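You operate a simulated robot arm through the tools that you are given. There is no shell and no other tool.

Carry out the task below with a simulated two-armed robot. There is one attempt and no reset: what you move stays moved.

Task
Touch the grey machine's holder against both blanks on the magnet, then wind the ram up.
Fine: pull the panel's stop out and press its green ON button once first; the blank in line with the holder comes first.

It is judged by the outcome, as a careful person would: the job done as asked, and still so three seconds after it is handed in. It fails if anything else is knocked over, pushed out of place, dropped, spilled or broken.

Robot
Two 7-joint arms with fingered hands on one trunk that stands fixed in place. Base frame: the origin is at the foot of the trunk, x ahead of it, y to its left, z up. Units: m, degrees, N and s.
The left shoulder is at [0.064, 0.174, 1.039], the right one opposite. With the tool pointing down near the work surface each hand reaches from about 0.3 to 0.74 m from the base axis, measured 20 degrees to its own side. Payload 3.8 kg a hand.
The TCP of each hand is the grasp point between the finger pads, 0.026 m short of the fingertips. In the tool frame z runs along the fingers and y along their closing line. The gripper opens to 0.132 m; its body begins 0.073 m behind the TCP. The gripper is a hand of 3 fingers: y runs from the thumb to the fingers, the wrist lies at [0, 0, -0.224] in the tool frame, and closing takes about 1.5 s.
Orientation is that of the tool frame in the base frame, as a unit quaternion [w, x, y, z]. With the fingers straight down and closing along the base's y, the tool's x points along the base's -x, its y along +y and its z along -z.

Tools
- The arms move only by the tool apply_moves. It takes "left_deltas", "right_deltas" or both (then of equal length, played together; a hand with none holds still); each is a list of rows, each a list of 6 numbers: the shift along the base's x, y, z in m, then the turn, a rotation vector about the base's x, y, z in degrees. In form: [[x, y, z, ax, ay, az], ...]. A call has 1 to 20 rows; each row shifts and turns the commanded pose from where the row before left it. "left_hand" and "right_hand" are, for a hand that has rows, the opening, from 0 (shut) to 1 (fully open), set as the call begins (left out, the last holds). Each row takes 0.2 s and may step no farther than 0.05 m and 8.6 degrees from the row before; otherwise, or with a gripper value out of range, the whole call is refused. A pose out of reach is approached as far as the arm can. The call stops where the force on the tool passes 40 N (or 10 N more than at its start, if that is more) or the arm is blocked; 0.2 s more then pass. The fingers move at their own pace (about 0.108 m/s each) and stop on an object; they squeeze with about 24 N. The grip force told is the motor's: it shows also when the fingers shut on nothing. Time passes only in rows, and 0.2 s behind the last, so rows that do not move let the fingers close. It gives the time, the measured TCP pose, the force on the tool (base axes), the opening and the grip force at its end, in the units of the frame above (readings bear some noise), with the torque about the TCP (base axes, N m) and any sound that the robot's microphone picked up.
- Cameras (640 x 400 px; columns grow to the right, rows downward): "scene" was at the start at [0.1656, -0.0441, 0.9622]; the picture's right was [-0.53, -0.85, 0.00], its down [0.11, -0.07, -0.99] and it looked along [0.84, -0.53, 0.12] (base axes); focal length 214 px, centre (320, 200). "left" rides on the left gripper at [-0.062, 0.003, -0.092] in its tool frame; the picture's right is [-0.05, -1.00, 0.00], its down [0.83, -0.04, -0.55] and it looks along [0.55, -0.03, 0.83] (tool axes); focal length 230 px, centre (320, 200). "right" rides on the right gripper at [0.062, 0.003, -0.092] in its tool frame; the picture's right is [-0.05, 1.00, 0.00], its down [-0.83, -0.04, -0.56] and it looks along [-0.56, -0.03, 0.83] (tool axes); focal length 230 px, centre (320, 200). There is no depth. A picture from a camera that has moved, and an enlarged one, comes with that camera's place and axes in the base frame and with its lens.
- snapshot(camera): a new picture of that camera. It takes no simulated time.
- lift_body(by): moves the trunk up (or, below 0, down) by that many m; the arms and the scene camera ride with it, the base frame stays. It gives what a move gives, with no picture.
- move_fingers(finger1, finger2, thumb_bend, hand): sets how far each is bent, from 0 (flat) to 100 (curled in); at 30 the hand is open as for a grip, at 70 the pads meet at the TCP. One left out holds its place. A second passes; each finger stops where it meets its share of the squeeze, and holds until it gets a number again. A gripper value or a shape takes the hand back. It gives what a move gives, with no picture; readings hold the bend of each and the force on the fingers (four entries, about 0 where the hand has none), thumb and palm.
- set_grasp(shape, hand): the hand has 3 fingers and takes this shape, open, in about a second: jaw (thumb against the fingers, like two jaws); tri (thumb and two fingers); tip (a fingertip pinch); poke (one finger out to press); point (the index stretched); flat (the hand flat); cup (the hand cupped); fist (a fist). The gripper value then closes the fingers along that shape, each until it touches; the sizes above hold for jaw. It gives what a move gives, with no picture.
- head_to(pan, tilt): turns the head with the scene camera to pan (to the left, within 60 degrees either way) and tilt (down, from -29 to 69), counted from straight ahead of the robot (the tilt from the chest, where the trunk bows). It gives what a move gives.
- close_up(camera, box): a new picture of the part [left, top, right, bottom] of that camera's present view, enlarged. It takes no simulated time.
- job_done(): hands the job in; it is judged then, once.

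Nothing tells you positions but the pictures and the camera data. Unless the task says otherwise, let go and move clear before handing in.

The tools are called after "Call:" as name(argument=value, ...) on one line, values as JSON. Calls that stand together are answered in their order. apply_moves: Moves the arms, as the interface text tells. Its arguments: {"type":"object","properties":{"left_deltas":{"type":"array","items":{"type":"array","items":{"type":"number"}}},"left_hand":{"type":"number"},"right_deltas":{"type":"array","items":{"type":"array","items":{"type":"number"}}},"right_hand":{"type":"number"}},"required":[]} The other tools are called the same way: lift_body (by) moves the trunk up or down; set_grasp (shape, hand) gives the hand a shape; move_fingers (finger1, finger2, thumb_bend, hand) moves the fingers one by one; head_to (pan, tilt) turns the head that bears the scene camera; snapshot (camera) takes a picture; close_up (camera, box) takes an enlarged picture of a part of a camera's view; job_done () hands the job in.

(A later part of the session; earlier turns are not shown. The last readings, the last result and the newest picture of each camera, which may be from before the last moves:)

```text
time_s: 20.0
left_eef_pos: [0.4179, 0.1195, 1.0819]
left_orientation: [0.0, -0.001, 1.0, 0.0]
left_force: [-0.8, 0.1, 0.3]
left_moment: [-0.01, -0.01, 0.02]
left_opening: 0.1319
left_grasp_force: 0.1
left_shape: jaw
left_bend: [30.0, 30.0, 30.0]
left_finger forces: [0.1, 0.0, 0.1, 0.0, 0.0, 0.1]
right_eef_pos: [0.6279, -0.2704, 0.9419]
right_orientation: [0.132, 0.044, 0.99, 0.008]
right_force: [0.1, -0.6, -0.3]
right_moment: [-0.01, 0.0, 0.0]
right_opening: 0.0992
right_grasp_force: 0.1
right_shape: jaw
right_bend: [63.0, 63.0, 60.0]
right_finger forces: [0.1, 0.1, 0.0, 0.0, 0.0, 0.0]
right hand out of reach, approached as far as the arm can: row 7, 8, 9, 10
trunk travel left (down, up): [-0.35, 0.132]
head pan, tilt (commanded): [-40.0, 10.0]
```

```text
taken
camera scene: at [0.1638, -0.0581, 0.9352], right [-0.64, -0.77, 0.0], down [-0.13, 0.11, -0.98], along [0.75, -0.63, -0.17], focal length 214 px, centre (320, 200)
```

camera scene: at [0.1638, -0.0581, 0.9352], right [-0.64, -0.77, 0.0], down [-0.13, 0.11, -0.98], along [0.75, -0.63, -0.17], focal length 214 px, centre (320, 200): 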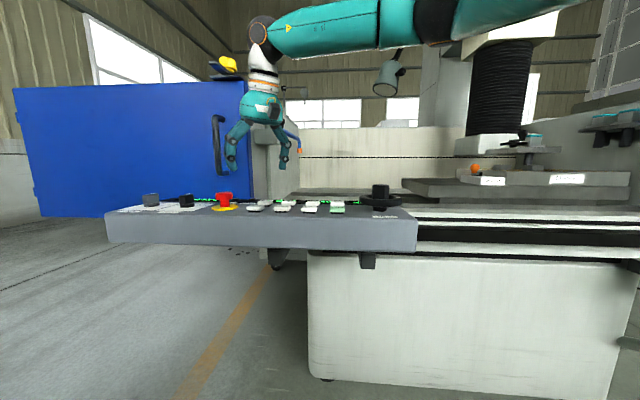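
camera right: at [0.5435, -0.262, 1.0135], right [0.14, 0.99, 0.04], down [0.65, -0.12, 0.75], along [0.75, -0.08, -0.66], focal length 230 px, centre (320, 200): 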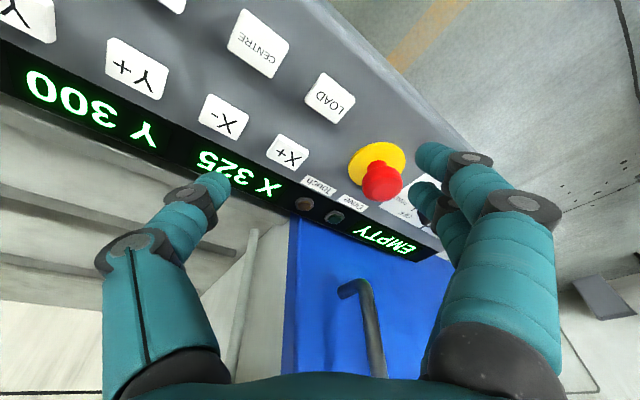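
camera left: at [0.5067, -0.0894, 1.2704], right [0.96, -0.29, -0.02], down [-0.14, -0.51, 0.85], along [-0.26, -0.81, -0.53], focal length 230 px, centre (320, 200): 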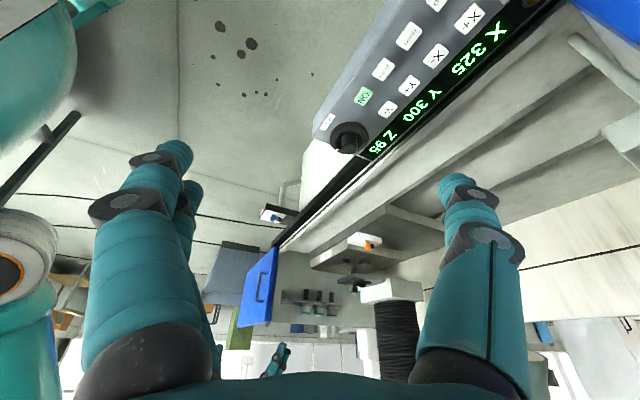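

Still short of reach because the wrist has to sit too far out. I'll tilt the fingers forward more (about 42°), which brings the wrist back within reach, then move above the stop.

Call:
apply_moves(right_deltas=[[-0.005, 0, 0.005, 0, -6.8, 0], [-0.005, 0, 0.005, 0, -6.8, 0], [0, 0, 0, 0, -6.8, 0], [0, 0, 0, 0, -6.8, 0], [0.022, 0.0138, -0.005, 0, 0, 0], [0.022, 0.0138, -0.005, 0, 0, 0], [0.022, 0.0138, -0.005, 0, 0, 0], [0.02, 0.0138, -0.005, 0, 0, 0]])

Call:
snapshot(camera="right")

Call:
snapshot(camera="scene")

```text
time_s: 21.8
left_eef_pos: [0.4162, 0.1203, 1.081]
left_orientation: [0.0, -0.001, 1.0, 0.0]
left_force: [0.1, -0.2, 0.0]
left_moment: [0.01, -0.02, 0.0]
left_opening: 0.1319
left_grasp_force: 0.1
left_shape: jaw
left_bend: [30.0, 30.0, 30.0]
left_finger forces: [0.1, 0.0, 0.0, 0.0, 0.0, 0.0]
right_eef_pos: [0.6834, -0.2312, 0.9354]
right_orientation: [0.36, 0.041, 0.932, 0.016]
right_force: [-0.9, -0.5, 0.1]
right_moment: [-0.03, 0.02, -0.01]
right_opening: 0.0991
right_grasp_force: 0.1
right_shape: jaw
right_bend: [63.0, 63.0, 60.0]
right_finger forces: [0.0, 0.0, 0.1, 0.1, 0.0, 0.0]
right hand out of reach, approached as far as the arm can: row 8
trunk travel left (down, up): [-0.35, 0.132]
head pan, tilt (commanded): [-40.0, 10.0]
```

```text
taken
camera right: at [0.5757, -0.2228, 0.9623], right [0.1, 0.99, 0.09], down [0.23, -0.12, 0.97], along [0.97, -0.08, -0.24], focal length 230 px, centre (320, 200)
```

right: 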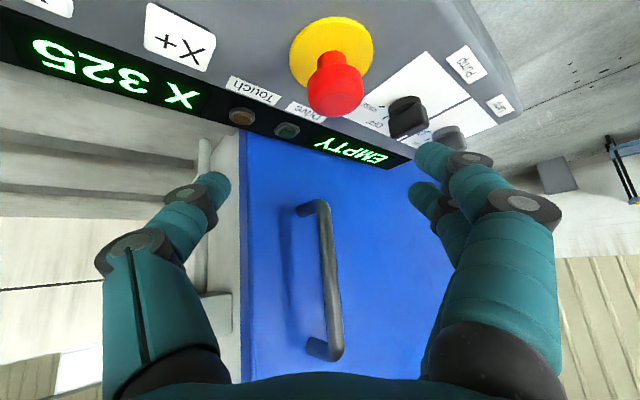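

```text
taken
camera scene: at [0.1632, -0.0578, 0.9353], right [-0.64, -0.77, 0.0], down [-0.13, 0.11, -0.98], along [0.75, -0.63, -0.17], focal length 214 px, centre (320, 200)
```

scene: 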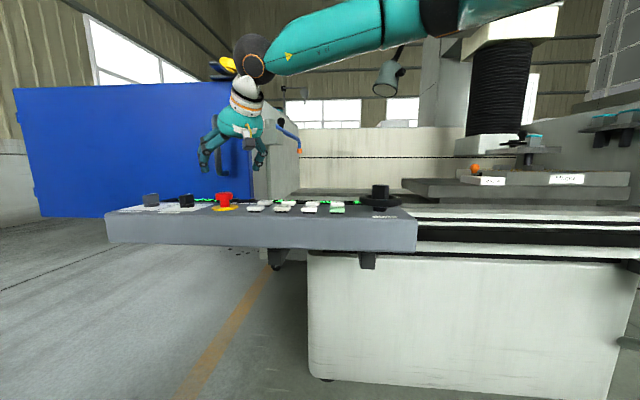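

The hand now reaches near the stop. I'll descend around its head, checking before closing.

Call:
apply_moves(right_deltas=[[0.006, 0.004, -0.02, 0, 0, 0], [0.008, 0.004, -0.02, 0, 0, 0], [0.008, 0.004, -0.02, 0, 0, 0], [0.008, 0.0037, -0.02, 0, 0, 0]])

Call:
snapshot(camera="right")

Call:
close_up(camera="scene", box=[150, 120, 310, 230])

```text
time_s: 22.8
left_eef_pos: [0.4176, 0.1193, 1.0818]
left_orientation: [-0.001, 0.0, 1.0, 0.001]
left_force: [0.3, -0.1, 0.3]
left_moment: [-0.02, -0.01, 0.01]
left_opening: 0.1318
left_grasp_force: 0.1
left_shape: jaw
left_bend: [30.0, 30.0, 30.0]
left_finger forces: [0.0, 0.0, 0.1, 0.0, 0.0, 0.0]
right_eef_pos: [0.7003, -0.2533, 0.902]
right_orientation: [0.361, 0.042, 0.932, 0.015]
right_force: [-0.1, -0.5, -0.1]
right_moment: [0.0, 0.01, 0.0]
right_opening: 0.0995
right_grasp_force: 0.1
right_shape: jaw
right_bend: [63.0, 63.0, 60.0]
right_finger forces: [0.0, 0.0, 0.0, 0.0, 0.0, 0.0]
right hand out of reach, approached as far as the arm can: row 1, 2, 3, 4
trunk travel left (down, up): [-0.35, 0.132]
head pan, tilt (commanded): [-40.0, 10.0]
```

```text
taken
camera right: at [0.5939, -0.2468, 0.9274], right [0.1, 0.99, 0.09], down [0.24, -0.12, 0.96], along [0.97, -0.08, -0.25], focal length 230 px, centre (320, 200)
```

right: 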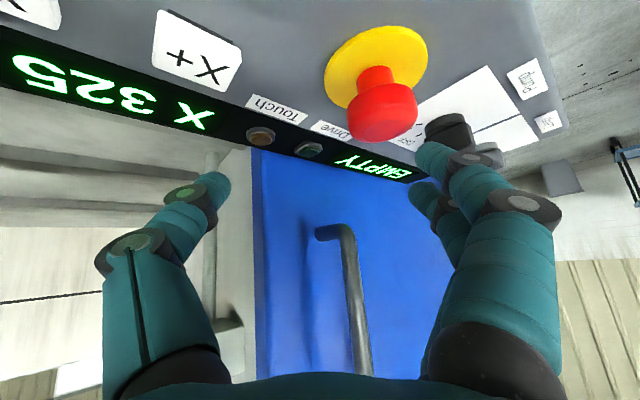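

```text
3.64 times, centred on (230, 175) of scene
camera zoom: at [0.1638, -0.058, 0.9352], right [-0.64, -0.77, 0.0], down [-0.13, 0.11, -0.98], along [0.75, -0.63, -0.17], focal length 780 px, centre (647, 291)
```

zoom: 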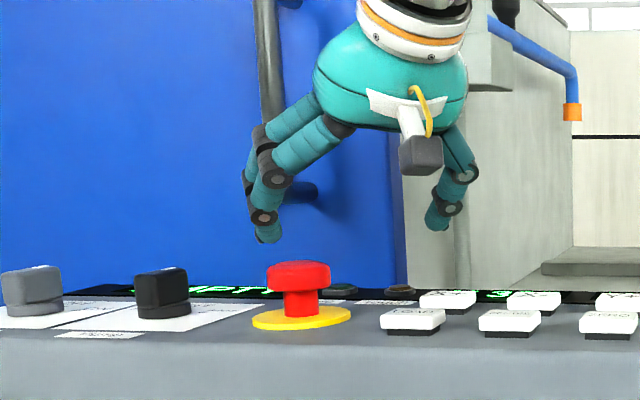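

The reach stops just short of the stop again, so shoulder height seems to be what limits it. I'll lift the right hand clear and check what's under the left hand before lowering the trunk.

Call:
apply_moves(right_deltas=[[-0.01, 0, 0.03, 0, 0, 0], [-0.01, 0, 0.03, 0, 0, 0], [-0.01, 0, 0.03, 0, 0, 0], [-0.01, 0, 0.03, 0, 0, 0], [-0.01, 0, 0.03, 0, 0, 0]])

Call:
snapshot(camera="left")

Call:
head_to(pan=0, tilt=25)

Call:
snapshot(camera="scene")

```text
time_s: 24.0
left_eef_pos: [0.4162, 0.1193, 1.081]
left_orientation: [0.0, -0.002, 1.0, 0.0]
left_force: [0.4, 0.4, -0.2]
left_moment: [0.02, -0.03, -0.01]
left_opening: 0.1321
left_grasp_force: 0.1
left_shape: jaw
left_bend: [30.0, 30.0, 30.0]
left_finger forces: [0.0, 0.0, 0.0, 0.1, 0.1, 0.1]
right_eef_pos: [0.6494, -0.2576, 1.0512]
right_orientation: [0.36, 0.041, 0.932, 0.016]
right_force: [0.4, 0.1, 0.2]
right_moment: [-0.02, -0.02, -0.01]
right_opening: 0.0992
right_grasp_force: 0.1
right_shape: jaw
right_bend: [63.0, 63.0, 60.0]
right_finger forces: [0.0, 0.1, 0.1, 0.0, 0.0, 0.1]
trunk travel left (down, up): [-0.35, 0.132]
head pan, tilt (commanded): [-40.0, 10.0]
```

```text
taken
camera left: at [0.4782, 0.1221, 1.1735], right [0.05, -1.0, 0.0], down [-0.83, -0.04, 0.56], along [-0.55, -0.03, -0.83], focal length 230 px, centre (320, 200)
```

left: 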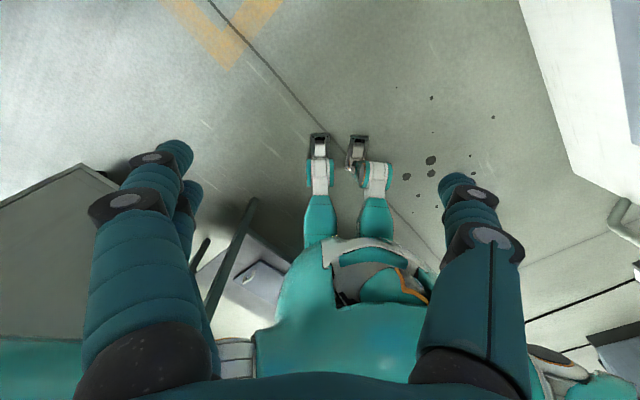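

```text
time_s: 25.1
left_eef_pos: [0.4178, 0.1188, 1.0804]
left_orientation: [-0.002, -0.001, 1.0, 0.0]
left_force: [-0.8, 0.0, 0.5]
left_moment: [0.0, 0.0, 0.0]
left_opening: 0.1319
left_grasp_force: 0.0
left_shape: jaw
left_bend: [30.0, 30.0, 30.0]
left_finger forces: [0.1, 0.0, 0.0, 0.0, 0.0, 0.1]
right_eef_pos: [0.6512, -0.2579, 1.0502]
right_orientation: [0.36, 0.042, 0.932, 0.016]
right_force: [1.0, 0.4, -0.4]
right_moment: [-0.01, 0.02, -0.01]
right_opening: 0.0991
right_grasp_force: 0.1
right_shape: jaw
right_bend: [63.0, 63.0, 60.0]
right_finger forces: [0.0, 0.0, 0.0, 0.0, 0.0, 0.0]
trunk travel left (down, up): [-0.35, 0.132]
head pan, tilt (commanded): [0.0, 25.0]
```

```text
taken
camera scene: at [0.1847, 0.0016, 0.9108], right [0.0, -1.0, 0.0], down [-0.42, 0.0, -0.91], along [0.91, 0.0, -0.42], focal length 214 px, centre (320, 200)
```

scene: 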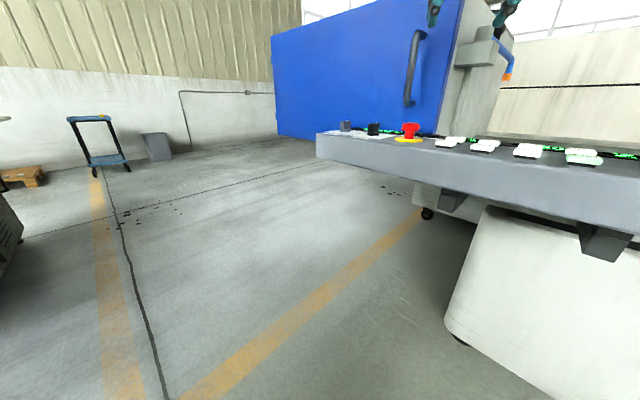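

The area under both hands is clear. I'll lower the trunk by 0.12 m and see how that changes the reach.

Call:
lift_body(by=-0.12)

Call:
apply_moves(right_deltas=[[0.016, 0.01, -0.005, 0, 0, 0], [0.016, 0.01, -0.005, 0, 0, 0], [0.016, 0.01, -0.005, 0, 0, 0], [0.016, 0.01, -0.005, 0, 0, 0]])

Call:
snapshot(camera="scene")

Call:
snapshot(camera="right")

```text
time_s: 26.6
left_eef_pos: [0.4161, 0.1198, 0.9618]
left_orientation: [0.0, -0.002, 1.0, -0.001]
left_force: [0.4, -0.3, 0.6]
left_moment: [-0.04, -0.02, 0.02]
left_opening: 0.132
left_grasp_force: 0.1
left_shape: jaw
left_bend: [30.0, 30.0, 30.0]
left_finger forces: [0.0, 0.0, 0.0, 0.0, 0.1, 0.1]
right_eef_pos: [0.651, -0.2558, 0.9348]
right_orientation: [0.36, 0.041, 0.932, 0.016]
right_force: [0.9, -0.1, 0.1]
right_moment: [0.0, -0.01, 0.0]
right_opening: 0.0993
right_grasp_force: 0.1
right_shape: jaw
right_bend: [63.0, 63.0, 60.0]
right_finger forces: [0.0, 0.1, 0.0, 0.1, 0.0, 0.1]
trunk travel left (down, up): [-0.23, 0.252]
head pan, tilt (commanded): [0.0, 25.0]
```

```text
time_s: 27.6
left_eef_pos: [0.4164, 0.1204, 0.9616]
left_orientation: [0.0, -0.001, 1.0, 0.0]
left_force: [0.1, 0.6, -0.3]
left_moment: [0.0, 0.0, -0.02]
left_opening: 0.1321
left_grasp_force: 0.1
left_shape: jaw
left_bend: [30.0, 30.0, 30.0]
left_finger forces: [0.0, 0.1, 0.0, 0.0, 0.1, 0.0]
right_eef_pos: [0.7067, -0.2204, 0.9159]
right_orientation: [0.361, 0.041, 0.932, 0.015]
right_force: [0.8, 0.0, -0.5]
right_moment: [0.01, 0.02, -0.02]
right_opening: 0.0993
right_grasp_force: 0.1
right_shape: jaw
right_bend: [63.0, 63.0, 60.0]
right_finger forces: [0.0, 0.1, 0.0, 0.0, 0.0, 0.1]
right hand out of reach, approached as far as the arm can: row 4
trunk travel left (down, up): [-0.23, 0.252]
head pan, tilt (commanded): [0.0, 25.0]
```

```text
taken
camera scene: at [0.1763, 0.0017, 0.7944], right [0.0, -1.0, 0.0], down [-0.42, 0.0, -0.91], along [0.91, 0.0, -0.42], focal length 214 px, centre (320, 200)
```

scene: 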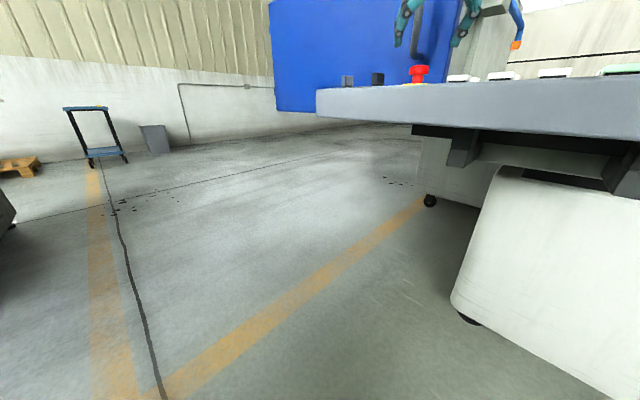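

```text
taken
camera right: at [0.5988, -0.2113, 0.9437], right [0.1, 0.99, 0.09], down [0.24, -0.12, 0.96], along [0.97, -0.08, -0.24], focal length 230 px, centre (320, 200)
```

right: 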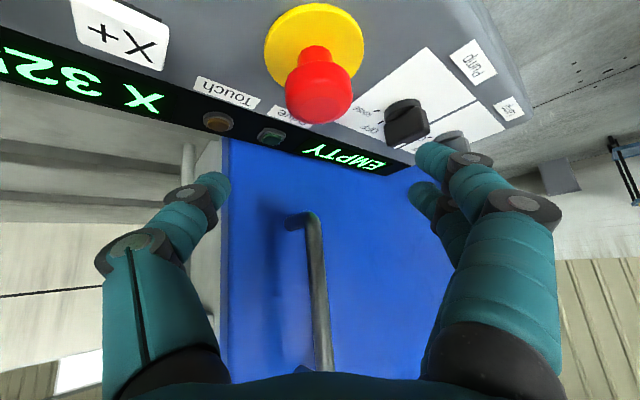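

The hand reaches over the stop now, and it lies centred between thumb and fingers. Lowering the trunk a little more will carry the hand straight down around the head.

Call:
lift_body(by=-0.05)

Call:
apply_moves(right_deltas=[[0.004, 0.003, -0.004, 0, 0, 0], [0.003, 0.002, -0.004, 0, 0, 0]])

Call:
snapshot(camera="right")

Call:
snapshot(camera="scene")

```text
time_s: 28.5
left_eef_pos: [0.4166, 0.1206, 0.9122]
left_orientation: [0.0, -0.001, 1.0, 0.0]
left_force: [-0.4, 0.9, 1.3]
left_moment: [0.02, 0.02, -0.04]
left_opening: 0.132
left_grasp_force: 0.0
left_shape: jaw
left_bend: [30.0, 30.0, 30.0]
left_finger forces: [0.1, 0.0, 0.0, 0.0, 0.1, 0.0]
right_eef_pos: [0.7056, -0.2209, 0.8656]
right_orientation: [0.361, 0.041, 0.932, 0.016]
right_force: [-0.4, -0.8, 0.9]
right_moment: [-0.02, -0.05, -0.03]
right_opening: 0.0991
right_grasp_force: 0.1
right_shape: jaw
right_bend: [63.0, 63.0, 60.0]
right_finger forces: [0.1, 0.0, 0.0, 0.0, 0.1, 0.1]
trunk travel left (down, up): [-0.18, 0.302]
head pan, tilt (commanded): [0.0, 25.0]
```

```text
time_s: 29.1
left_eef_pos: [0.4184, 0.1206, 0.9101]
left_orientation: [-0.001, -0.001, 1.0, 0.0]
left_force: [0.0, -0.3, 0.4]
left_moment: [0.02, 0.0, 0.01]
left_opening: 0.1318
left_grasp_force: 0.1
left_shape: jaw
left_bend: [30.0, 30.0, 30.0]
left_finger forces: [0.0, 0.1, 0.0, 0.0, 0.1, 0.0]
right_eef_pos: [0.7132, -0.2154, 0.8579]
right_orientation: [0.361, 0.041, 0.932, 0.016]
right_force: [-0.1, -0.1, 1.0]
right_moment: [0.02, -0.02, -0.03]
right_opening: 0.0992
right_grasp_force: 0.0
right_shape: jaw
right_bend: [63.0, 63.0, 60.0]
right_finger forces: [0.0, 0.0, 0.0, 0.0, 0.1, 0.1]
trunk travel left (down, up): [-0.18, 0.302]
head pan, tilt (commanded): [0.0, 25.0]
```

```text
taken
camera right: at [0.6057, -0.2061, 0.8847], right [0.1, 0.99, 0.09], down [0.24, -0.12, 0.96], along [0.97, -0.08, -0.25], focal length 230 px, centre (320, 200)
```

right: 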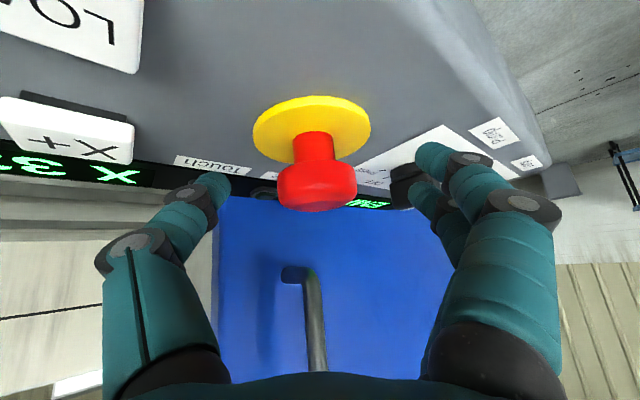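

```text
taken
camera scene: at [0.1775, 0.0017, 0.7433], right [0.0, -1.0, 0.0], down [-0.42, 0.0, -0.91], along [0.91, 0.0, -0.42], focal length 214 px, centre (320, 200)
```

scene: 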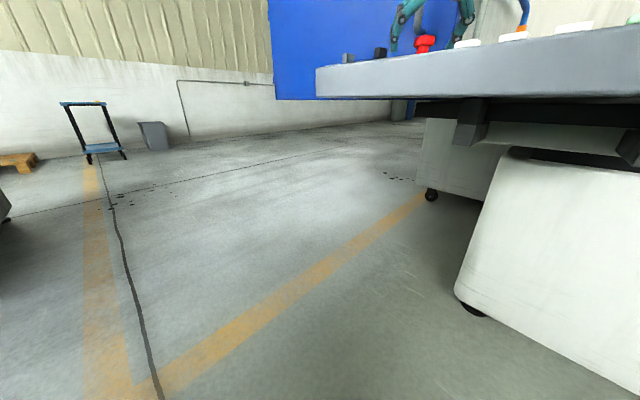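

The head sits at z ≈ 0.849 between thumb and fingers. I'll lower 7 mm and close on it.

Call:
apply_moves(right_deltas=[[0.0, 0.0, -0.004, 0, 0, 0], [0.0, 0.0, -0.003, 0, 0, 0]])

Call:
apply_moves(right_deltas=[[0, 0, 0, 0, 0, 0], [0, 0, 0, 0, 0, 0], [0, 0, 0, 0, 0, 0], [0, 0, 0, 0, 0, 0], [0, 0, 0, 0, 0, 0], [0, 0, 0, 0, 0, 0]], right_hand=0.15)

Call:
snapshot(camera="right")

```text
time_s: 29.7
left_eef_pos: [0.4168, 0.119, 0.911]
left_orientation: [-0.001, -0.001, 1.0, 0.0]
left_force: [0.5, 0.5, 0.2]
left_moment: [0.0, 0.04, -0.02]
left_opening: 0.1322
left_grasp_force: 0.1
left_shape: jaw
left_bend: [30.0, 30.0, 30.0]
left_finger forces: [0.1, 0.0, 0.0, 0.0, 0.0, 0.0]
right_eef_pos: [0.713, -0.2149, 0.8503]
right_orientation: [0.36, 0.04, 0.932, 0.016]
right_force: [0.2, 0.7, -0.3]
right_moment: [-0.02, -0.02, 0.03]
right_opening: 0.0994
right_grasp_force: 0.0
right_shape: jaw
right_bend: [63.0, 63.0, 60.0]
right_finger forces: [0.0, 0.1, 0.1, 0.0, 0.1, 0.0]
trunk travel left (down, up): [-0.18, 0.302]
head pan, tilt (commanded): [0.0, 25.0]
```

```text
time_s: 31.1
left_eef_pos: [0.4171, 0.12, 0.9111]
left_orientation: [-0.001, 0.0, 1.0, 0.0]
left_force: [-0.6, 0.6, -0.2]
left_moment: [0.02, 0.03, -0.02]
left_opening: 0.1317
left_grasp_force: 0.0
left_shape: jaw
left_bend: [30.0, 30.0, 30.0]
left_finger forces: [0.0, 0.0, 0.0, 0.1, 0.1, 0.1]
right_eef_pos: [0.7144, -0.2138, 0.849]
right_orientation: [0.359, 0.041, 0.932, 0.016]
right_force: [4.2, -1.3, -2.0]
right_moment: [0.43, -0.06, 0.06]
right_opening: 0.0222
right_grasp_force: 24.3
right_shape: jaw
right_bend: [73.0, 73.0, 72.0]
right_finger forces: [13.7, 10.5, 0.0, 0.0, 23.4, 0.1]
trunk travel left (down, up): [-0.18, 0.302]
head pan, tilt (commanded): [0.0, 25.0]
```

```text
taken
camera right: at [0.6063, -0.207, 0.8766], right [0.1, 0.99, 0.09], down [0.24, -0.12, 0.96], along [0.97, -0.08, -0.25], focal length 230 px, centre (320, 200)
```

right: 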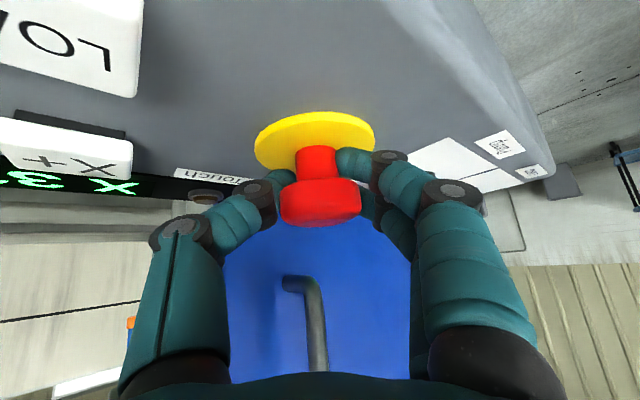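

The fingers have closed on the neck beneath the head. I'll pull straight up.

Call:
apply_moves(right_deltas=[[0, 0, 0.005, 0, 0, 0], [0, 0, 0.005, 0, 0, 0], [0, 0, 0.005, 0, 0, 0], [0, 0, 0, 0, 0, 0]])

Call:
snapshot(camera="right")

```text
time_s: 32.1
left_eef_pos: [0.4187, 0.1186, 0.9102]
left_orientation: [-0.001, -0.001, 1.0, 0.0]
left_force: [0.8, 0.1, 0.9]
left_moment: [0.0, -0.02, -0.04]
left_opening: 0.1317
left_grasp_force: 0.0
left_shape: jaw
left_bend: [30.0, 30.0, 30.0]
left_finger forces: [0.0, 0.0, 0.0, 0.0, 0.0, 0.0]
right_eef_pos: [0.7139, -0.2161, 0.8591]
right_orientation: [0.354, 0.041, 0.934, 0.014]
right_force: [0.2, 2.4, -29.2]
right_moment: [0.58, 0.16, 0.05]
right_opening: 0.0211
right_grasp_force: 23.9
right_shape: jaw
right_bend: [72.0, 72.0, 72.0]
right_finger forces: [11.4, 10.6, 0.0, 0.0, 29.9, 0.0]
trunk travel left (down, up): [-0.18, 0.302]
head pan, tilt (commanded): [0.0, 25.0]
```

```text
taken
camera right: at [0.6067, -0.2076, 0.8874], right [0.1, 0.99, 0.09], down [0.25, -0.11, 0.96], along [0.96, -0.08, -0.26], focal length 230 px, centre (320, 200)
```

right: 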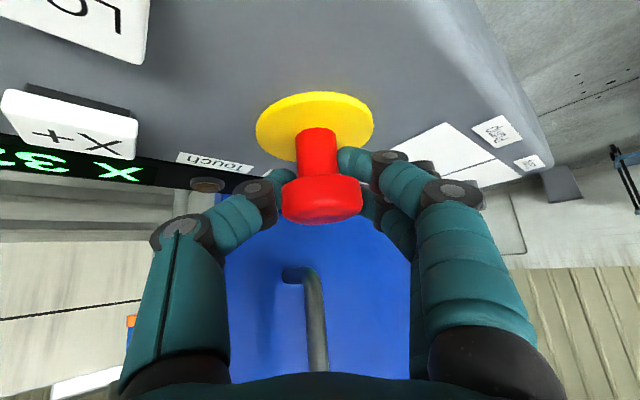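

The head has come up about a centimetre with the hand and the force is rising. I'll pull slightly more to make sure it latches out.

Call:
apply_moves(right_deltas=[[0, 0, 0.003, 0, 0, 0], [0, 0, 0.003, 0, 0, 0], [0, 0, 0.003, 0, 0, 0]])

Call:
snapshot(camera="right")

```text
time_s: 32.7
left_eef_pos: [0.4193, 0.119, 0.9109]
left_orientation: [-0.002, 0.0, 1.0, -0.002]
left_force: [-0.5, -1.0, -0.8]
left_moment: [0.02, 0.02, 0.0]
left_opening: 0.1318
left_grasp_force: 0.1
left_shape: jaw
left_bend: [30.0, 30.0, 30.0]
left_finger forces: [0.0, 0.1, 0.0, 0.1, 0.1, 0.1]
right_eef_pos: [0.7128, -0.2156, 0.8595]
right_orientation: [0.35, 0.042, 0.936, 0.014]
right_force: [13.6, 3.0, -15.1]
right_moment: [0.57, -0.06, 0.1]
right_opening: 0.0199
right_grasp_force: 24.5
right_shape: jaw
right_bend: [72.0, 72.0, 72.0]
right_finger forces: [11.8, 14.3, 0.0, 0.0, 25.7, 0.0]
trunk travel left (down, up): [-0.18, 0.302]
head pan, tilt (commanded): [0.0, 25.0]
stopped in row 3 (right hand): the force on the tool passed its limit at 41 N (the readings are from after the stop); the commanded pose is now the measured one
```

```text
taken
camera right: at [0.6065, -0.2079, 0.888], right [0.11, 0.99, 0.09], down [0.26, -0.11, 0.96], along [0.96, -0.08, -0.27], focal length 230 px, centre (320, 200)
```

right: 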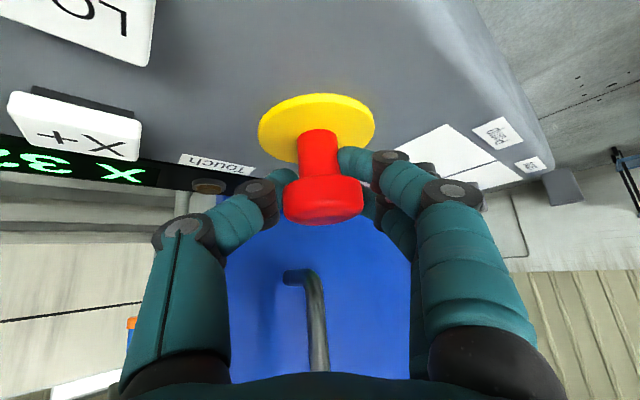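

It has come to a hard end at about 1 cm up. I'll open the hand and check whether the stop stays out.

Call:
apply_moves(right_deltas=[[0, 0, -0.002, 0, 0, 0], [0, 0, 0, 0, 0, 0], [0, 0, 0, 0, 0, 0], [0, 0, 0, 0, 0, 0], [0, 0, 0, 0, 0, 0]], right_hand=0.75)

Call:
snapshot(camera="right")

```text
time_s: 33.9
left_eef_pos: [0.4179, 0.1191, 0.9108]
left_orientation: [-0.001, -0.001, 1.0, 0.001]
left_force: [0.2, -0.4, 0.2]
left_moment: [-0.01, 0.01, 0.01]
left_opening: 0.132
left_grasp_force: 0.1
left_shape: jaw
left_bend: [30.0, 30.0, 30.0]
left_finger forces: [0.0, 0.1, 0.0, 0.0, 0.0, 0.0]
right_eef_pos: [0.7121, -0.2161, 0.8607]
right_orientation: [0.352, 0.041, 0.935, 0.015]
right_force: [0.1, -0.1, -0.1]
right_moment: [0.03, -0.02, 0.01]
right_opening: 0.0986
right_grasp_force: 0.0
right_shape: jaw
right_bend: [64.0, 64.0, 60.0]
right_finger forces: [0.0, 0.0, 0.0, 0.0, 0.0, 0.1]
trunk travel left (down, up): [-0.18, 0.302]
head pan, tilt (commanded): [0.0, 25.0]
```

```text
taken
camera right: at [0.6045, -0.2079, 0.8895], right [0.11, 0.99, 0.09], down [0.25, -0.11, 0.96], along [0.96, -0.08, -0.26], focal length 230 px, centre (320, 200)
```

right: 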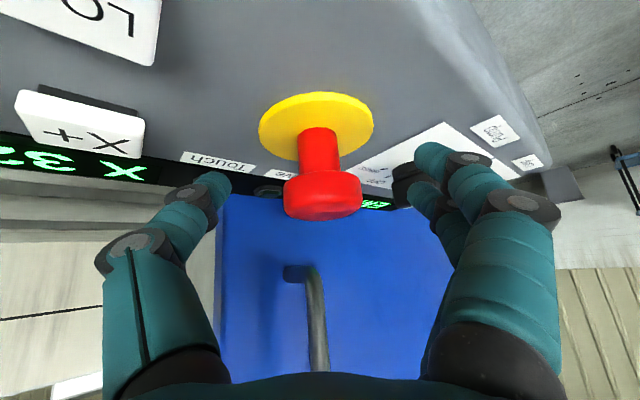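

The stop stays out. I'll back the hand up and off, raise the trunk to the starting height, and look at the panel.

Call:
apply_moves(right_deltas=[[-0.005, 0, 0.03, 0, 0, 0], [-0.01, 0, 0.03, 0, 0, 0], [-0.03, -0.01, 0.01, 0, 0, 0], [-0.03, -0.02, 0, 0, 0, 0], [-0.03, -0.02, 0, 0, 0, 0]])

Call:
lift_body(by=0.17)

Call:
head_to(pan=-38, tilt=15)

Call:
snapshot(camera="scene")

Call:
snapshot(camera="right")

```text
time_s: 35.1
left_eef_pos: [0.4168, 0.1198, 0.9104]
left_orientation: [0.0, 0.0, 1.0, 0.0]
left_force: [0.5, 0.2, 0.8]
left_moment: [0.02, 0.01, 0.03]
left_opening: 0.1318
left_grasp_force: 0.1
left_shape: jaw
left_bend: [30.0, 30.0, 30.0]
left_finger forces: [0.0, 0.0, 0.1, 0.0, 0.0, 0.0]
right_eef_pos: [0.607, -0.2648, 0.933]
right_orientation: [0.352, 0.041, 0.935, 0.015]
right_force: [0.5, 0.0, -0.5]
right_moment: [-0.02, 0.01, 0.01]
right_opening: 0.0987
right_grasp_force: 0.1
right_shape: jaw
right_bend: [64.0, 64.0, 60.0]
right_finger forces: [0.0, 0.1, 0.1, 0.1, 0.0, 0.1]
trunk travel left (down, up): [-0.18, 0.302]
head pan, tilt (commanded): [0.0, 25.0]
```

```text
time_s: 37.0
left_eef_pos: [0.4174, 0.12, 1.0831]
left_orientation: [-0.001, 0.0, 1.0, 0.0]
left_force: [0.9, 0.2, -0.6]
left_moment: [-0.01, 0.02, 0.03]
left_opening: 0.132
left_grasp_force: 0.1
left_shape: jaw
left_bend: [30.0, 30.0, 30.0]
left_finger forces: [0.0, 0.0, 0.0, 0.1, 0.0, 0.0]
right_eef_pos: [0.6061, -0.2666, 1.1008]
right_orientation: [0.353, 0.041, 0.935, 0.015]
right_force: [0.2, -0.4, 0.0]
right_moment: [-0.01, -0.03, -0.04]
right_opening: 0.0987
right_grasp_force: 0.0
right_shape: jaw
right_bend: [64.0, 64.0, 60.0]
right_finger forces: [0.1, 0.0, 0.1, 0.0, 0.0, 0.0]
trunk travel left (down, up): [-0.35, 0.132]
head pan, tilt (commanded): [0.0, 25.0]
```

```text
time_s: 38.1
left_eef_pos: [0.4172, 0.1193, 1.0822]
left_orientation: [0.001, -0.001, 1.0, 0.0]
left_force: [0.2, 0.2, 0.3]
left_moment: [0.01, 0.0, 0.02]
left_opening: 0.1317
left_grasp_force: 0.1
left_shape: jaw
left_bend: [30.0, 30.0, 30.0]
left_finger forces: [0.0, 0.1, 0.0, 0.1, 0.0, 0.1]
right_eef_pos: [0.6066, -0.2663, 1.0996]
right_orientation: [0.354, 0.041, 0.934, 0.015]
right_force: [0.7, 0.6, 0.3]
right_moment: [0.01, 0.05, 0.03]
right_opening: 0.0986
right_grasp_force: 0.1
right_shape: jaw
right_bend: [64.0, 64.0, 60.0]
right_finger forces: [0.0, 0.0, 0.0, 0.0, 0.1, 0.0]
trunk travel left (down, up): [-0.35, 0.132]
head pan, tilt (commanded): [-38.0, 15.0]
```

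```text
taken
camera scene: at [0.1662, -0.0557, 0.927], right [-0.61, -0.79, 0.0], down [-0.2, 0.16, -0.97], along [0.76, -0.59, -0.26], focal length 214 px, centre (320, 200)
```

scene: 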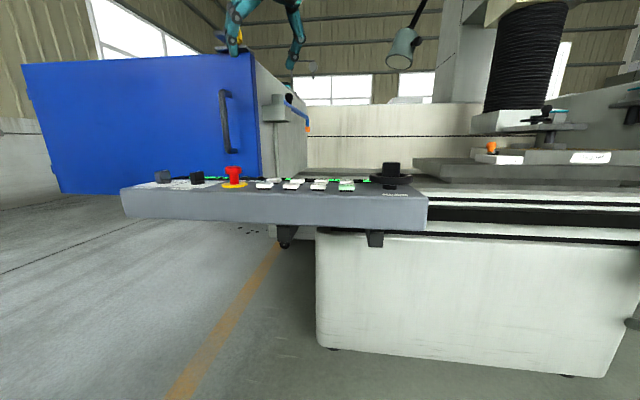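

```text
taken
camera right: at [0.4994, -0.2577, 1.1297], right [0.11, 0.99, 0.09], down [0.25, -0.11, 0.96], along [0.96, -0.08, -0.26], focal length 230 px, centre (320, 200)
```

right: 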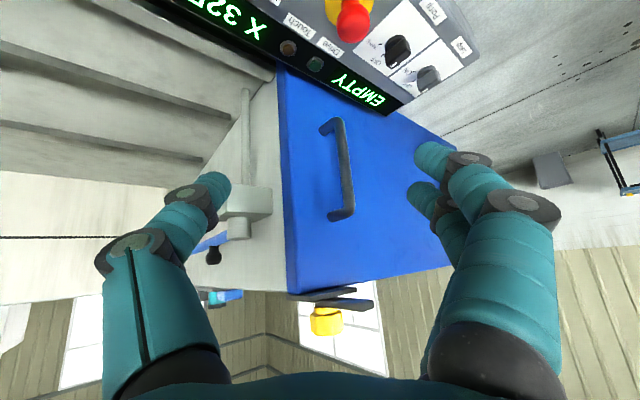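

The stop is visibly out. I'll raise the trunk again for a good view of the panel and ram, straighten the right hand to point down, and shape it to poke.

Call:
lift_body(by=0.13)

Call:
apply_moves(right_deltas=[[-0.02, -0.02, -0.01, 0, 8.2, 0], [-0.02, -0.02, -0.01, 0, 8.2, 0], [-0.02, -0.02, -0.01, 0, 8.2, 0], [-0.02, -0.02, -0.01, 0, 8.2, 0], [-0.02, -0.02, -0.01, 0, 8.2, 0], [0, -0.02, -0.02, 0, 0, 0], [0, -0.02, -0.02, 0, 0, 0], [0, 0, -0.02, 0, 0, 0], [0, 0, -0.02, 0, 0, 0]])

Call:
set_grasp(hand="right", shape="poke")

Call:
snapshot(camera="right")

Call:
snapshot(camera="scene")

```text
time_s: 39.7
left_eef_pos: [0.417, 0.1198, 1.2109]
left_orientation: [-0.001, -0.001, 1.0, -0.001]
left_force: [0.2, 1.3, -0.8]
left_moment: [0.0, -0.01, -0.03]
left_opening: 0.1319
left_grasp_force: 0.0
left_shape: jaw
left_bend: [30.0, 30.0, 30.0]
left_finger forces: [0.1, 0.0, 0.1, 0.0, 0.1, 0.0]
right_eef_pos: [0.5981, -0.2664, 1.2515]
right_orientation: [0.369, 0.042, 0.928, 0.014]
right_force: [-0.4, 0.7, 0.2]
right_moment: [0.02, -0.04, 0.0]
right_opening: 0.0985
right_grasp_force: 0.1
right_shape: jaw
right_bend: [64.0, 64.0, 60.0]
right_finger forces: [0.2, 0.1, 0.1, 0.1, 0.1, 0.0]
trunk travel left (down, up): [-0.48, 0.002]
head pan, tilt (commanded): [-38.0, 15.0]
```

```text
time_s: 41.7
left_eef_pos: [0.4185, 0.1202, 1.2116]
left_orientation: [0.0, -0.001, 1.0, -0.001]
left_force: [1.1, -0.5, -0.5]
left_moment: [0.03, -0.02, 0.0]
left_opening: 0.1318
left_grasp_force: 0.0
left_shape: jaw
left_bend: [30.0, 30.0, 30.0]
left_finger forces: [0.0, 0.1, 0.1, 0.1, 0.0, 0.1]
right_eef_pos: [0.4963, -0.4054, 1.1195]
right_orientation: [0.021, 0.044, 0.999, 0.0]
right_force: [-0.7, -0.5, -0.1]
right_moment: [0.02, 0.0, 0.01]
right_opening: 0.0987
right_grasp_force: 0.1
right_shape: jaw
right_bend: [64.0, 64.0, 60.0]
right_finger forces: [0.0, 0.0, 0.0, 0.0, 0.1, 0.1]
trunk travel left (down, up): [-0.48, 0.002]
head pan, tilt (commanded): [-38.0, 15.0]
```

```text
time_s: 42.6
left_eef_pos: [0.4169, 0.121, 1.2114]
left_orientation: [0.0, 0.0, 1.0, 0.0]
left_force: [0.2, -0.3, -0.7]
left_moment: [0.0, 0.01, 0.02]
left_opening: 0.1319
left_grasp_force: 0.0
left_shape: jaw
left_bend: [30.0, 30.0, 30.0]
left_finger forces: [0.0, 0.0, 0.1, 0.1, 0.1, 0.0]
right_eef_pos: [0.4956, -0.4051, 1.1186]
right_orientation: [0.021, 0.043, 0.999, -0.001]
right_force: [0.7, -0.5, -0.2]
right_moment: [0.01, 0.03, 0.0]
right_opening: 0.0
right_grasp_force: 0.0
right_shape: poke
right_bend: [100.0, 100.0, 45.0]
right_finger forces: [0.1, 0.0, 0.1, 0.0, 0.1, 0.0]
trunk travel left (down, up): [-0.48, 0.002]
head pan, tilt (commanded): [-38.0, 15.0]
```

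```text
taken
camera right: at [0.4316, -0.3967, 1.2083], right [0.14, 0.99, 0.0], down [0.8, -0.11, 0.59], along [0.58, -0.08, -0.81], focal length 230 px, centre (320, 200)
```

right: 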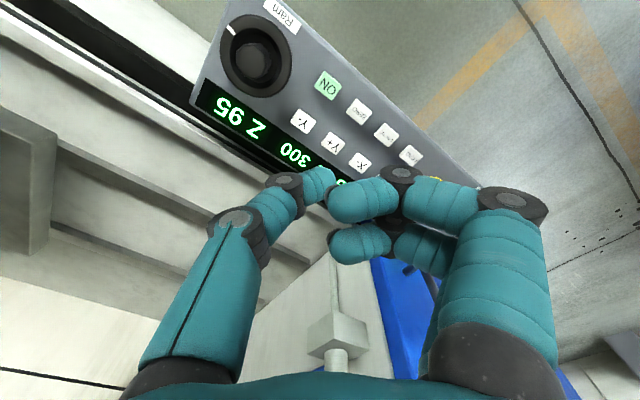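

```text
taken
camera scene: at [0.183, -0.0558, 1.0927], right [-0.62, -0.79, 0.0], down [-0.2, 0.16, -0.97], along [0.76, -0.59, -0.26], focal length 214 px, centre (320, 200)
```

scene: 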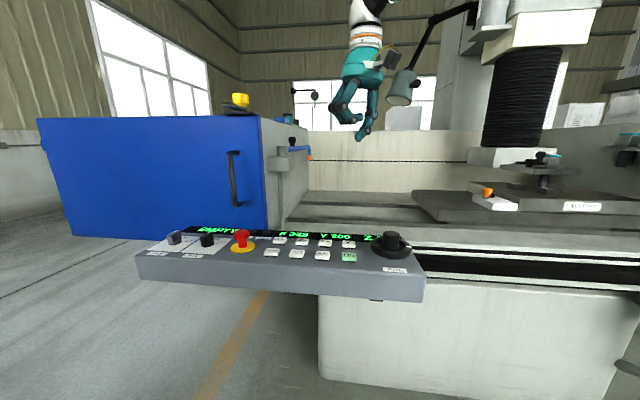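

Call:
close_up(camera="scene", box=[310, 40, 410, 150])

Call:
close_up(camera="right", box=[190, 0, 450, 180])

```text
3.64 times, centred on (360, 95) of scene
camera zoom: at [0.183, -0.0558, 1.0927], right [-0.62, -0.79, 0.0], down [-0.2, 0.16, -0.97], along [0.76, -0.59, -0.26], focal length 780 px, centre (174, 582)
```

zoom: 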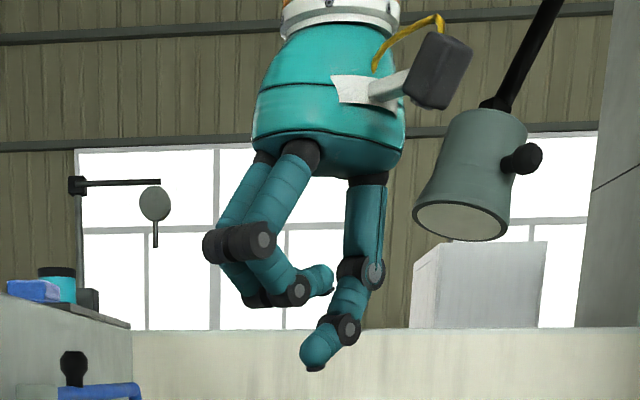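

```text
2.22 times, centred on (320, 90) of right
camera zoom: at [0.4316, -0.3967, 1.2083], right [0.14, 0.99, 0.0], down [0.8, -0.11, 0.59], along [0.58, -0.08, -0.81], focal length 511 px, centre (320, 444)
```

zoom: 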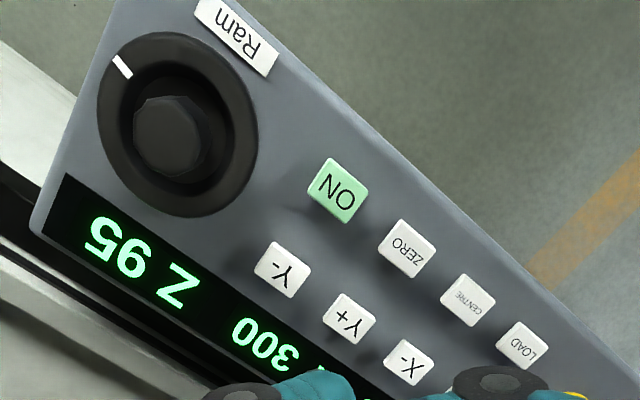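

The thumb is the poking digit; its tip sits on the tool axis about 22 mm beyond the TCP. The ON key is near (0.501, -0.393, 0.828). I'll come down above it first.

Call:
apply_moves(right_deltas=[[0.001, 0.003, -0.035, 0, 0, 0], [0.001, 0.003, -0.035, 0, 0, 0], [0.001, 0.003, -0.035, 0, 0, 0], [0.001, 0.0026, -0.035, 0, 0, 0], [0, 0, -0.035, 0, 0, 0], [0, 0, -0.033, 0, 0, 0]])

Call:
snapshot(camera="right")

Call:
close_up(camera="scene", box=[130, 180, 430, 320])

```text
time_s: 44.0
left_eef_pos: [0.4178, 0.119, 1.212]
left_orientation: [-0.001, -0.001, 1.0, 0.0]
left_force: [0.4, -0.3, 0.5]
left_moment: [0.01, 0.04, -0.02]
left_opening: 0.1318
left_grasp_force: 0.0
left_shape: jaw
left_bend: [30.0, 30.0, 30.0]
left_finger forces: [0.0, 0.1, 0.1, 0.0, 0.0, 0.0]
right_eef_pos: [0.4761, -0.3969, 0.9263]
right_orientation: [0.022, 0.044, 0.999, 0.001]
right_force: [-1.0, 0.4, 0.0]
right_moment: [0.03, 0.01, -0.02]
right_opening: 0.0
right_grasp_force: 0.0
right_shape: poke
right_bend: [100.0, 100.0, 45.0]
right_finger forces: [0.0, 0.0, 0.1, 0.0, 0.0, 0.0]
right hand out of reach, approached as far as the arm can: row 5, 6
trunk travel left (down, up): [-0.48, 0.002]
head pan, tilt (commanded): [-38.0, 15.0]
```

```text
taken
camera right: at [0.4114, -0.3883, 1.0149], right [0.14, 0.99, 0.01], down [0.8, -0.12, 0.59], along [0.59, -0.08, -0.81], focal length 230 px, centre (320, 200)
```

right: 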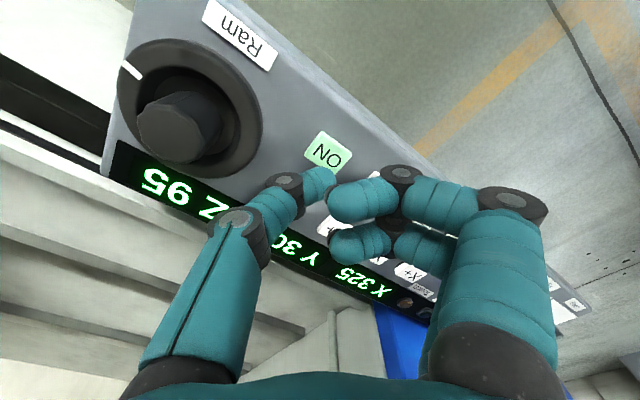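

```text
2.13 times, centred on (280, 250) of scene
camera zoom: at [0.1831, -0.056, 1.0927], right [-0.62, -0.79, 0.0], down [-0.2, 0.16, -0.97], along [0.76, -0.59, -0.26], focal length 458 px, centre (405, 93)
```

zoom: 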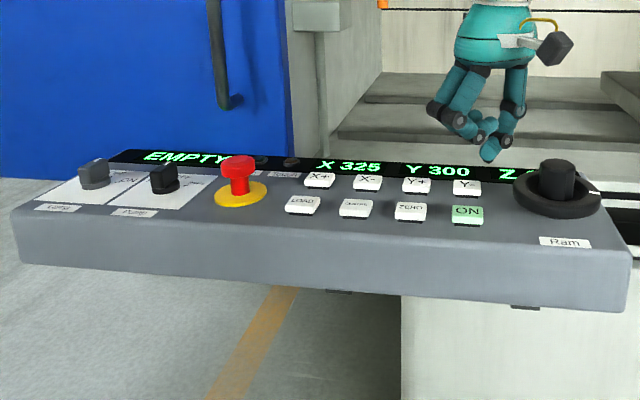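

At the raised trunk height the arm can't go low enough, so I'll raise the hand and lower the trunk back to its starting height.

Call:
apply_moves(right_deltas=[[0.005, 0, 0.03, 0, 0, 0], [0.01, 0.002, 0.03, 0, 0, 0], [0.008, 0.001, 0.03, 0, 0, 0]])

Call:
lift_body(by=-0.13)

Call:
snapshot(camera="right")

Call:
close_up(camera="scene", box=[240, 80, 440, 220])

```text
time_s: 44.8
left_eef_pos: [0.4166, 0.1204, 1.211]
left_orientation: [0.001, -0.001, 1.0, -0.001]
left_force: [0.2, -1.1, 0.7]
left_moment: [0.02, -0.04, -0.03]
left_opening: 0.1321
left_grasp_force: 0.1
left_shape: jaw
left_bend: [30.0, 30.0, 30.0]
left_finger forces: [0.1, 0.0, 0.0, 0.0, 0.0, 0.1]
right_eef_pos: [0.4979, -0.3973, 1.0171]
right_orientation: [0.021, 0.044, 0.999, 0.0]
right_force: [-0.9, -0.9, -0.5]
right_moment: [-0.01, -0.06, 0.01]
right_opening: 0.0
right_grasp_force: 0.0
right_shape: poke
right_bend: [100.0, 100.0, 45.0]
right_finger forces: [0.0, 0.2, 0.0, 0.0, 0.0, 0.1]
trunk travel left (down, up): [-0.48, 0.002]
head pan, tilt (commanded): [-38.0, 15.0]
```

```text
time_s: 46.3
left_eef_pos: [0.4173, 0.1192, 1.0833]
left_orientation: [0.0, -0.001, 1.0, 0.0]
left_force: [-0.9, -0.1, -0.3]
left_moment: [0.0, 0.0, 0.02]
left_opening: 0.132
left_grasp_force: 0.1
left_shape: jaw
left_bend: [30.0, 30.0, 30.0]
left_finger forces: [0.1, 0.0, 0.0, 0.0, 0.1, 0.0]
right_eef_pos: [0.4971, -0.3956, 0.8884]
right_orientation: [0.021, 0.043, 0.999, 0.0]
right_force: [-0.6, -0.7, 0.1]
right_moment: [-0.01, 0.0, 0.0]
right_opening: 0.0004
right_grasp_force: 0.0
right_shape: poke
right_bend: [100.0, 100.0, 45.0]
right_finger forces: [0.0, 0.0, 0.0, 0.0, 0.1, 0.1]
trunk travel left (down, up): [-0.35, 0.132]
head pan, tilt (commanded): [-38.0, 15.0]
```

```text
taken
camera right: at [0.4334, -0.3877, 0.9775], right [0.14, 0.99, 0.0], down [0.8, -0.12, 0.59], along [0.58, -0.08, -0.81], focal length 230 px, centre (320, 200)
```

right: 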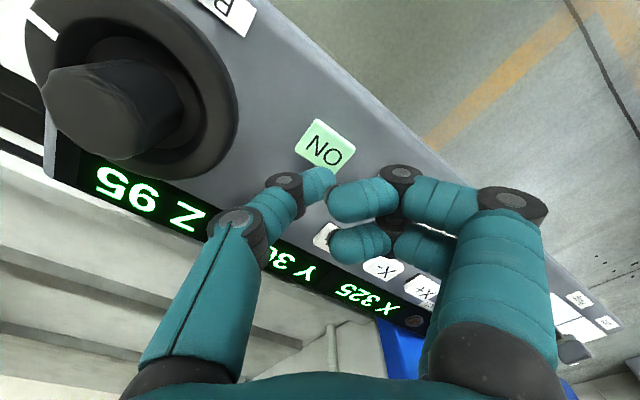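

```text
2.86 times, centred on (340, 150) of scene
camera zoom: at [0.166, -0.0557, 0.9271], right [-0.62, -0.79, 0.0], down [-0.2, 0.16, -0.97], along [0.76, -0.59, -0.26], focal length 613 px, centre (263, 343)
```

zoom: 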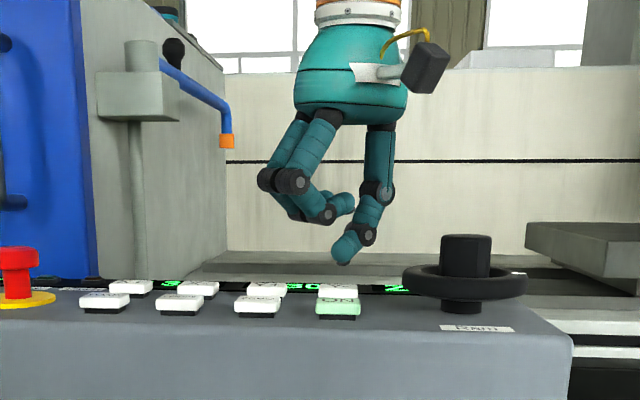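

The ON key lines up under the thumb tip. I'll descend and press it gently once.

Call:
apply_moves(right_deltas=[[0, 0.001, -0.012, 0, 0, 0], [0, 0, -0.01, 0, 0, 0], [0, 0, -0.008, 0, 0, 0], [0, 0, -0.004, 0, 0, 0]])

Call:
snapshot(camera="right")

Call:
close_up(camera="scene", box=[240, 80, 440, 220])

```text
time_s: 47.3
left_eef_pos: [0.4163, 0.1206, 1.0811]
left_orientation: [-0.001, -0.001, 1.0, 0.0]
left_force: [-0.1, 0.2, -0.4]
left_moment: [0.0, 0.0, 0.01]
left_opening: 0.1318
left_grasp_force: 0.0
left_shape: jaw
left_bend: [30.0, 30.0, 30.0]
left_finger forces: [0.1, 0.0, 0.0, 0.0, 0.1, 0.0]
right_eef_pos: [0.4989, -0.3971, 0.8563]
right_orientation: [0.023, 0.043, 0.999, -0.001]
right_force: [-3.6, -5.0, 18.1]
right_moment: [-0.08, 0.19, 0.05]
right_opening: 0.0001
right_grasp_force: 0.1
right_shape: poke
right_bend: [100.0, 100.0, 45.0]
right_finger forces: [0.0, 0.1, 0.1, 0.0, 18.3, 0.0]
trunk travel left (down, up): [-0.35, 0.132]
head pan, tilt (commanded): [-38.0, 15.0]
heard: click
```

```text
taken
camera right: at [0.4327, -0.3884, 0.9445], right [0.14, 0.99, 0.0], down [0.8, -0.11, 0.59], along [0.59, -0.08, -0.81], focal length 230 px, centre (320, 200)
```

right: 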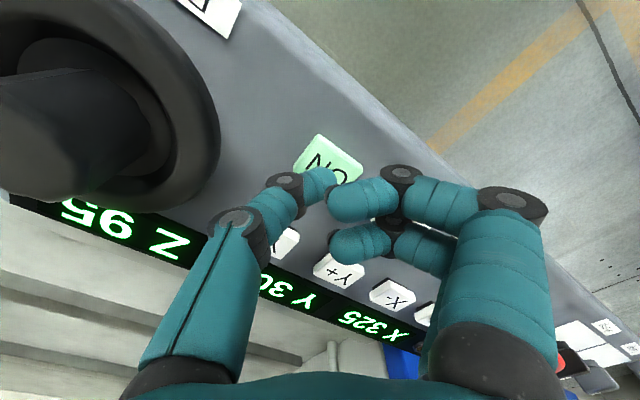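

```text
2.86 times, centred on (340, 150) of scene
camera zoom: at [0.165, -0.0555, 0.9275], right [-0.62, -0.79, 0.0], down [-0.2, 0.16, -0.97], along [0.76, -0.59, -0.26], focal length 613 px, centre (263, 343)
```

zoom: 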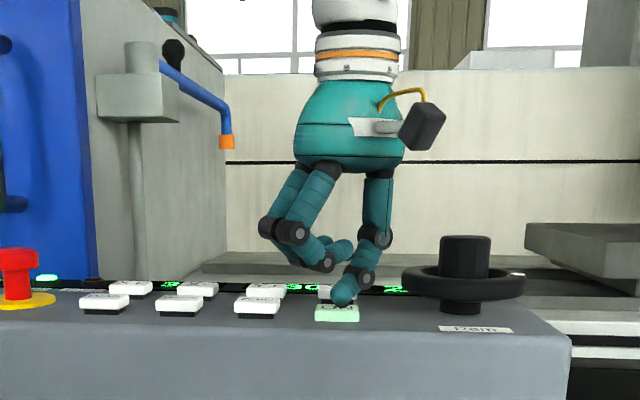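

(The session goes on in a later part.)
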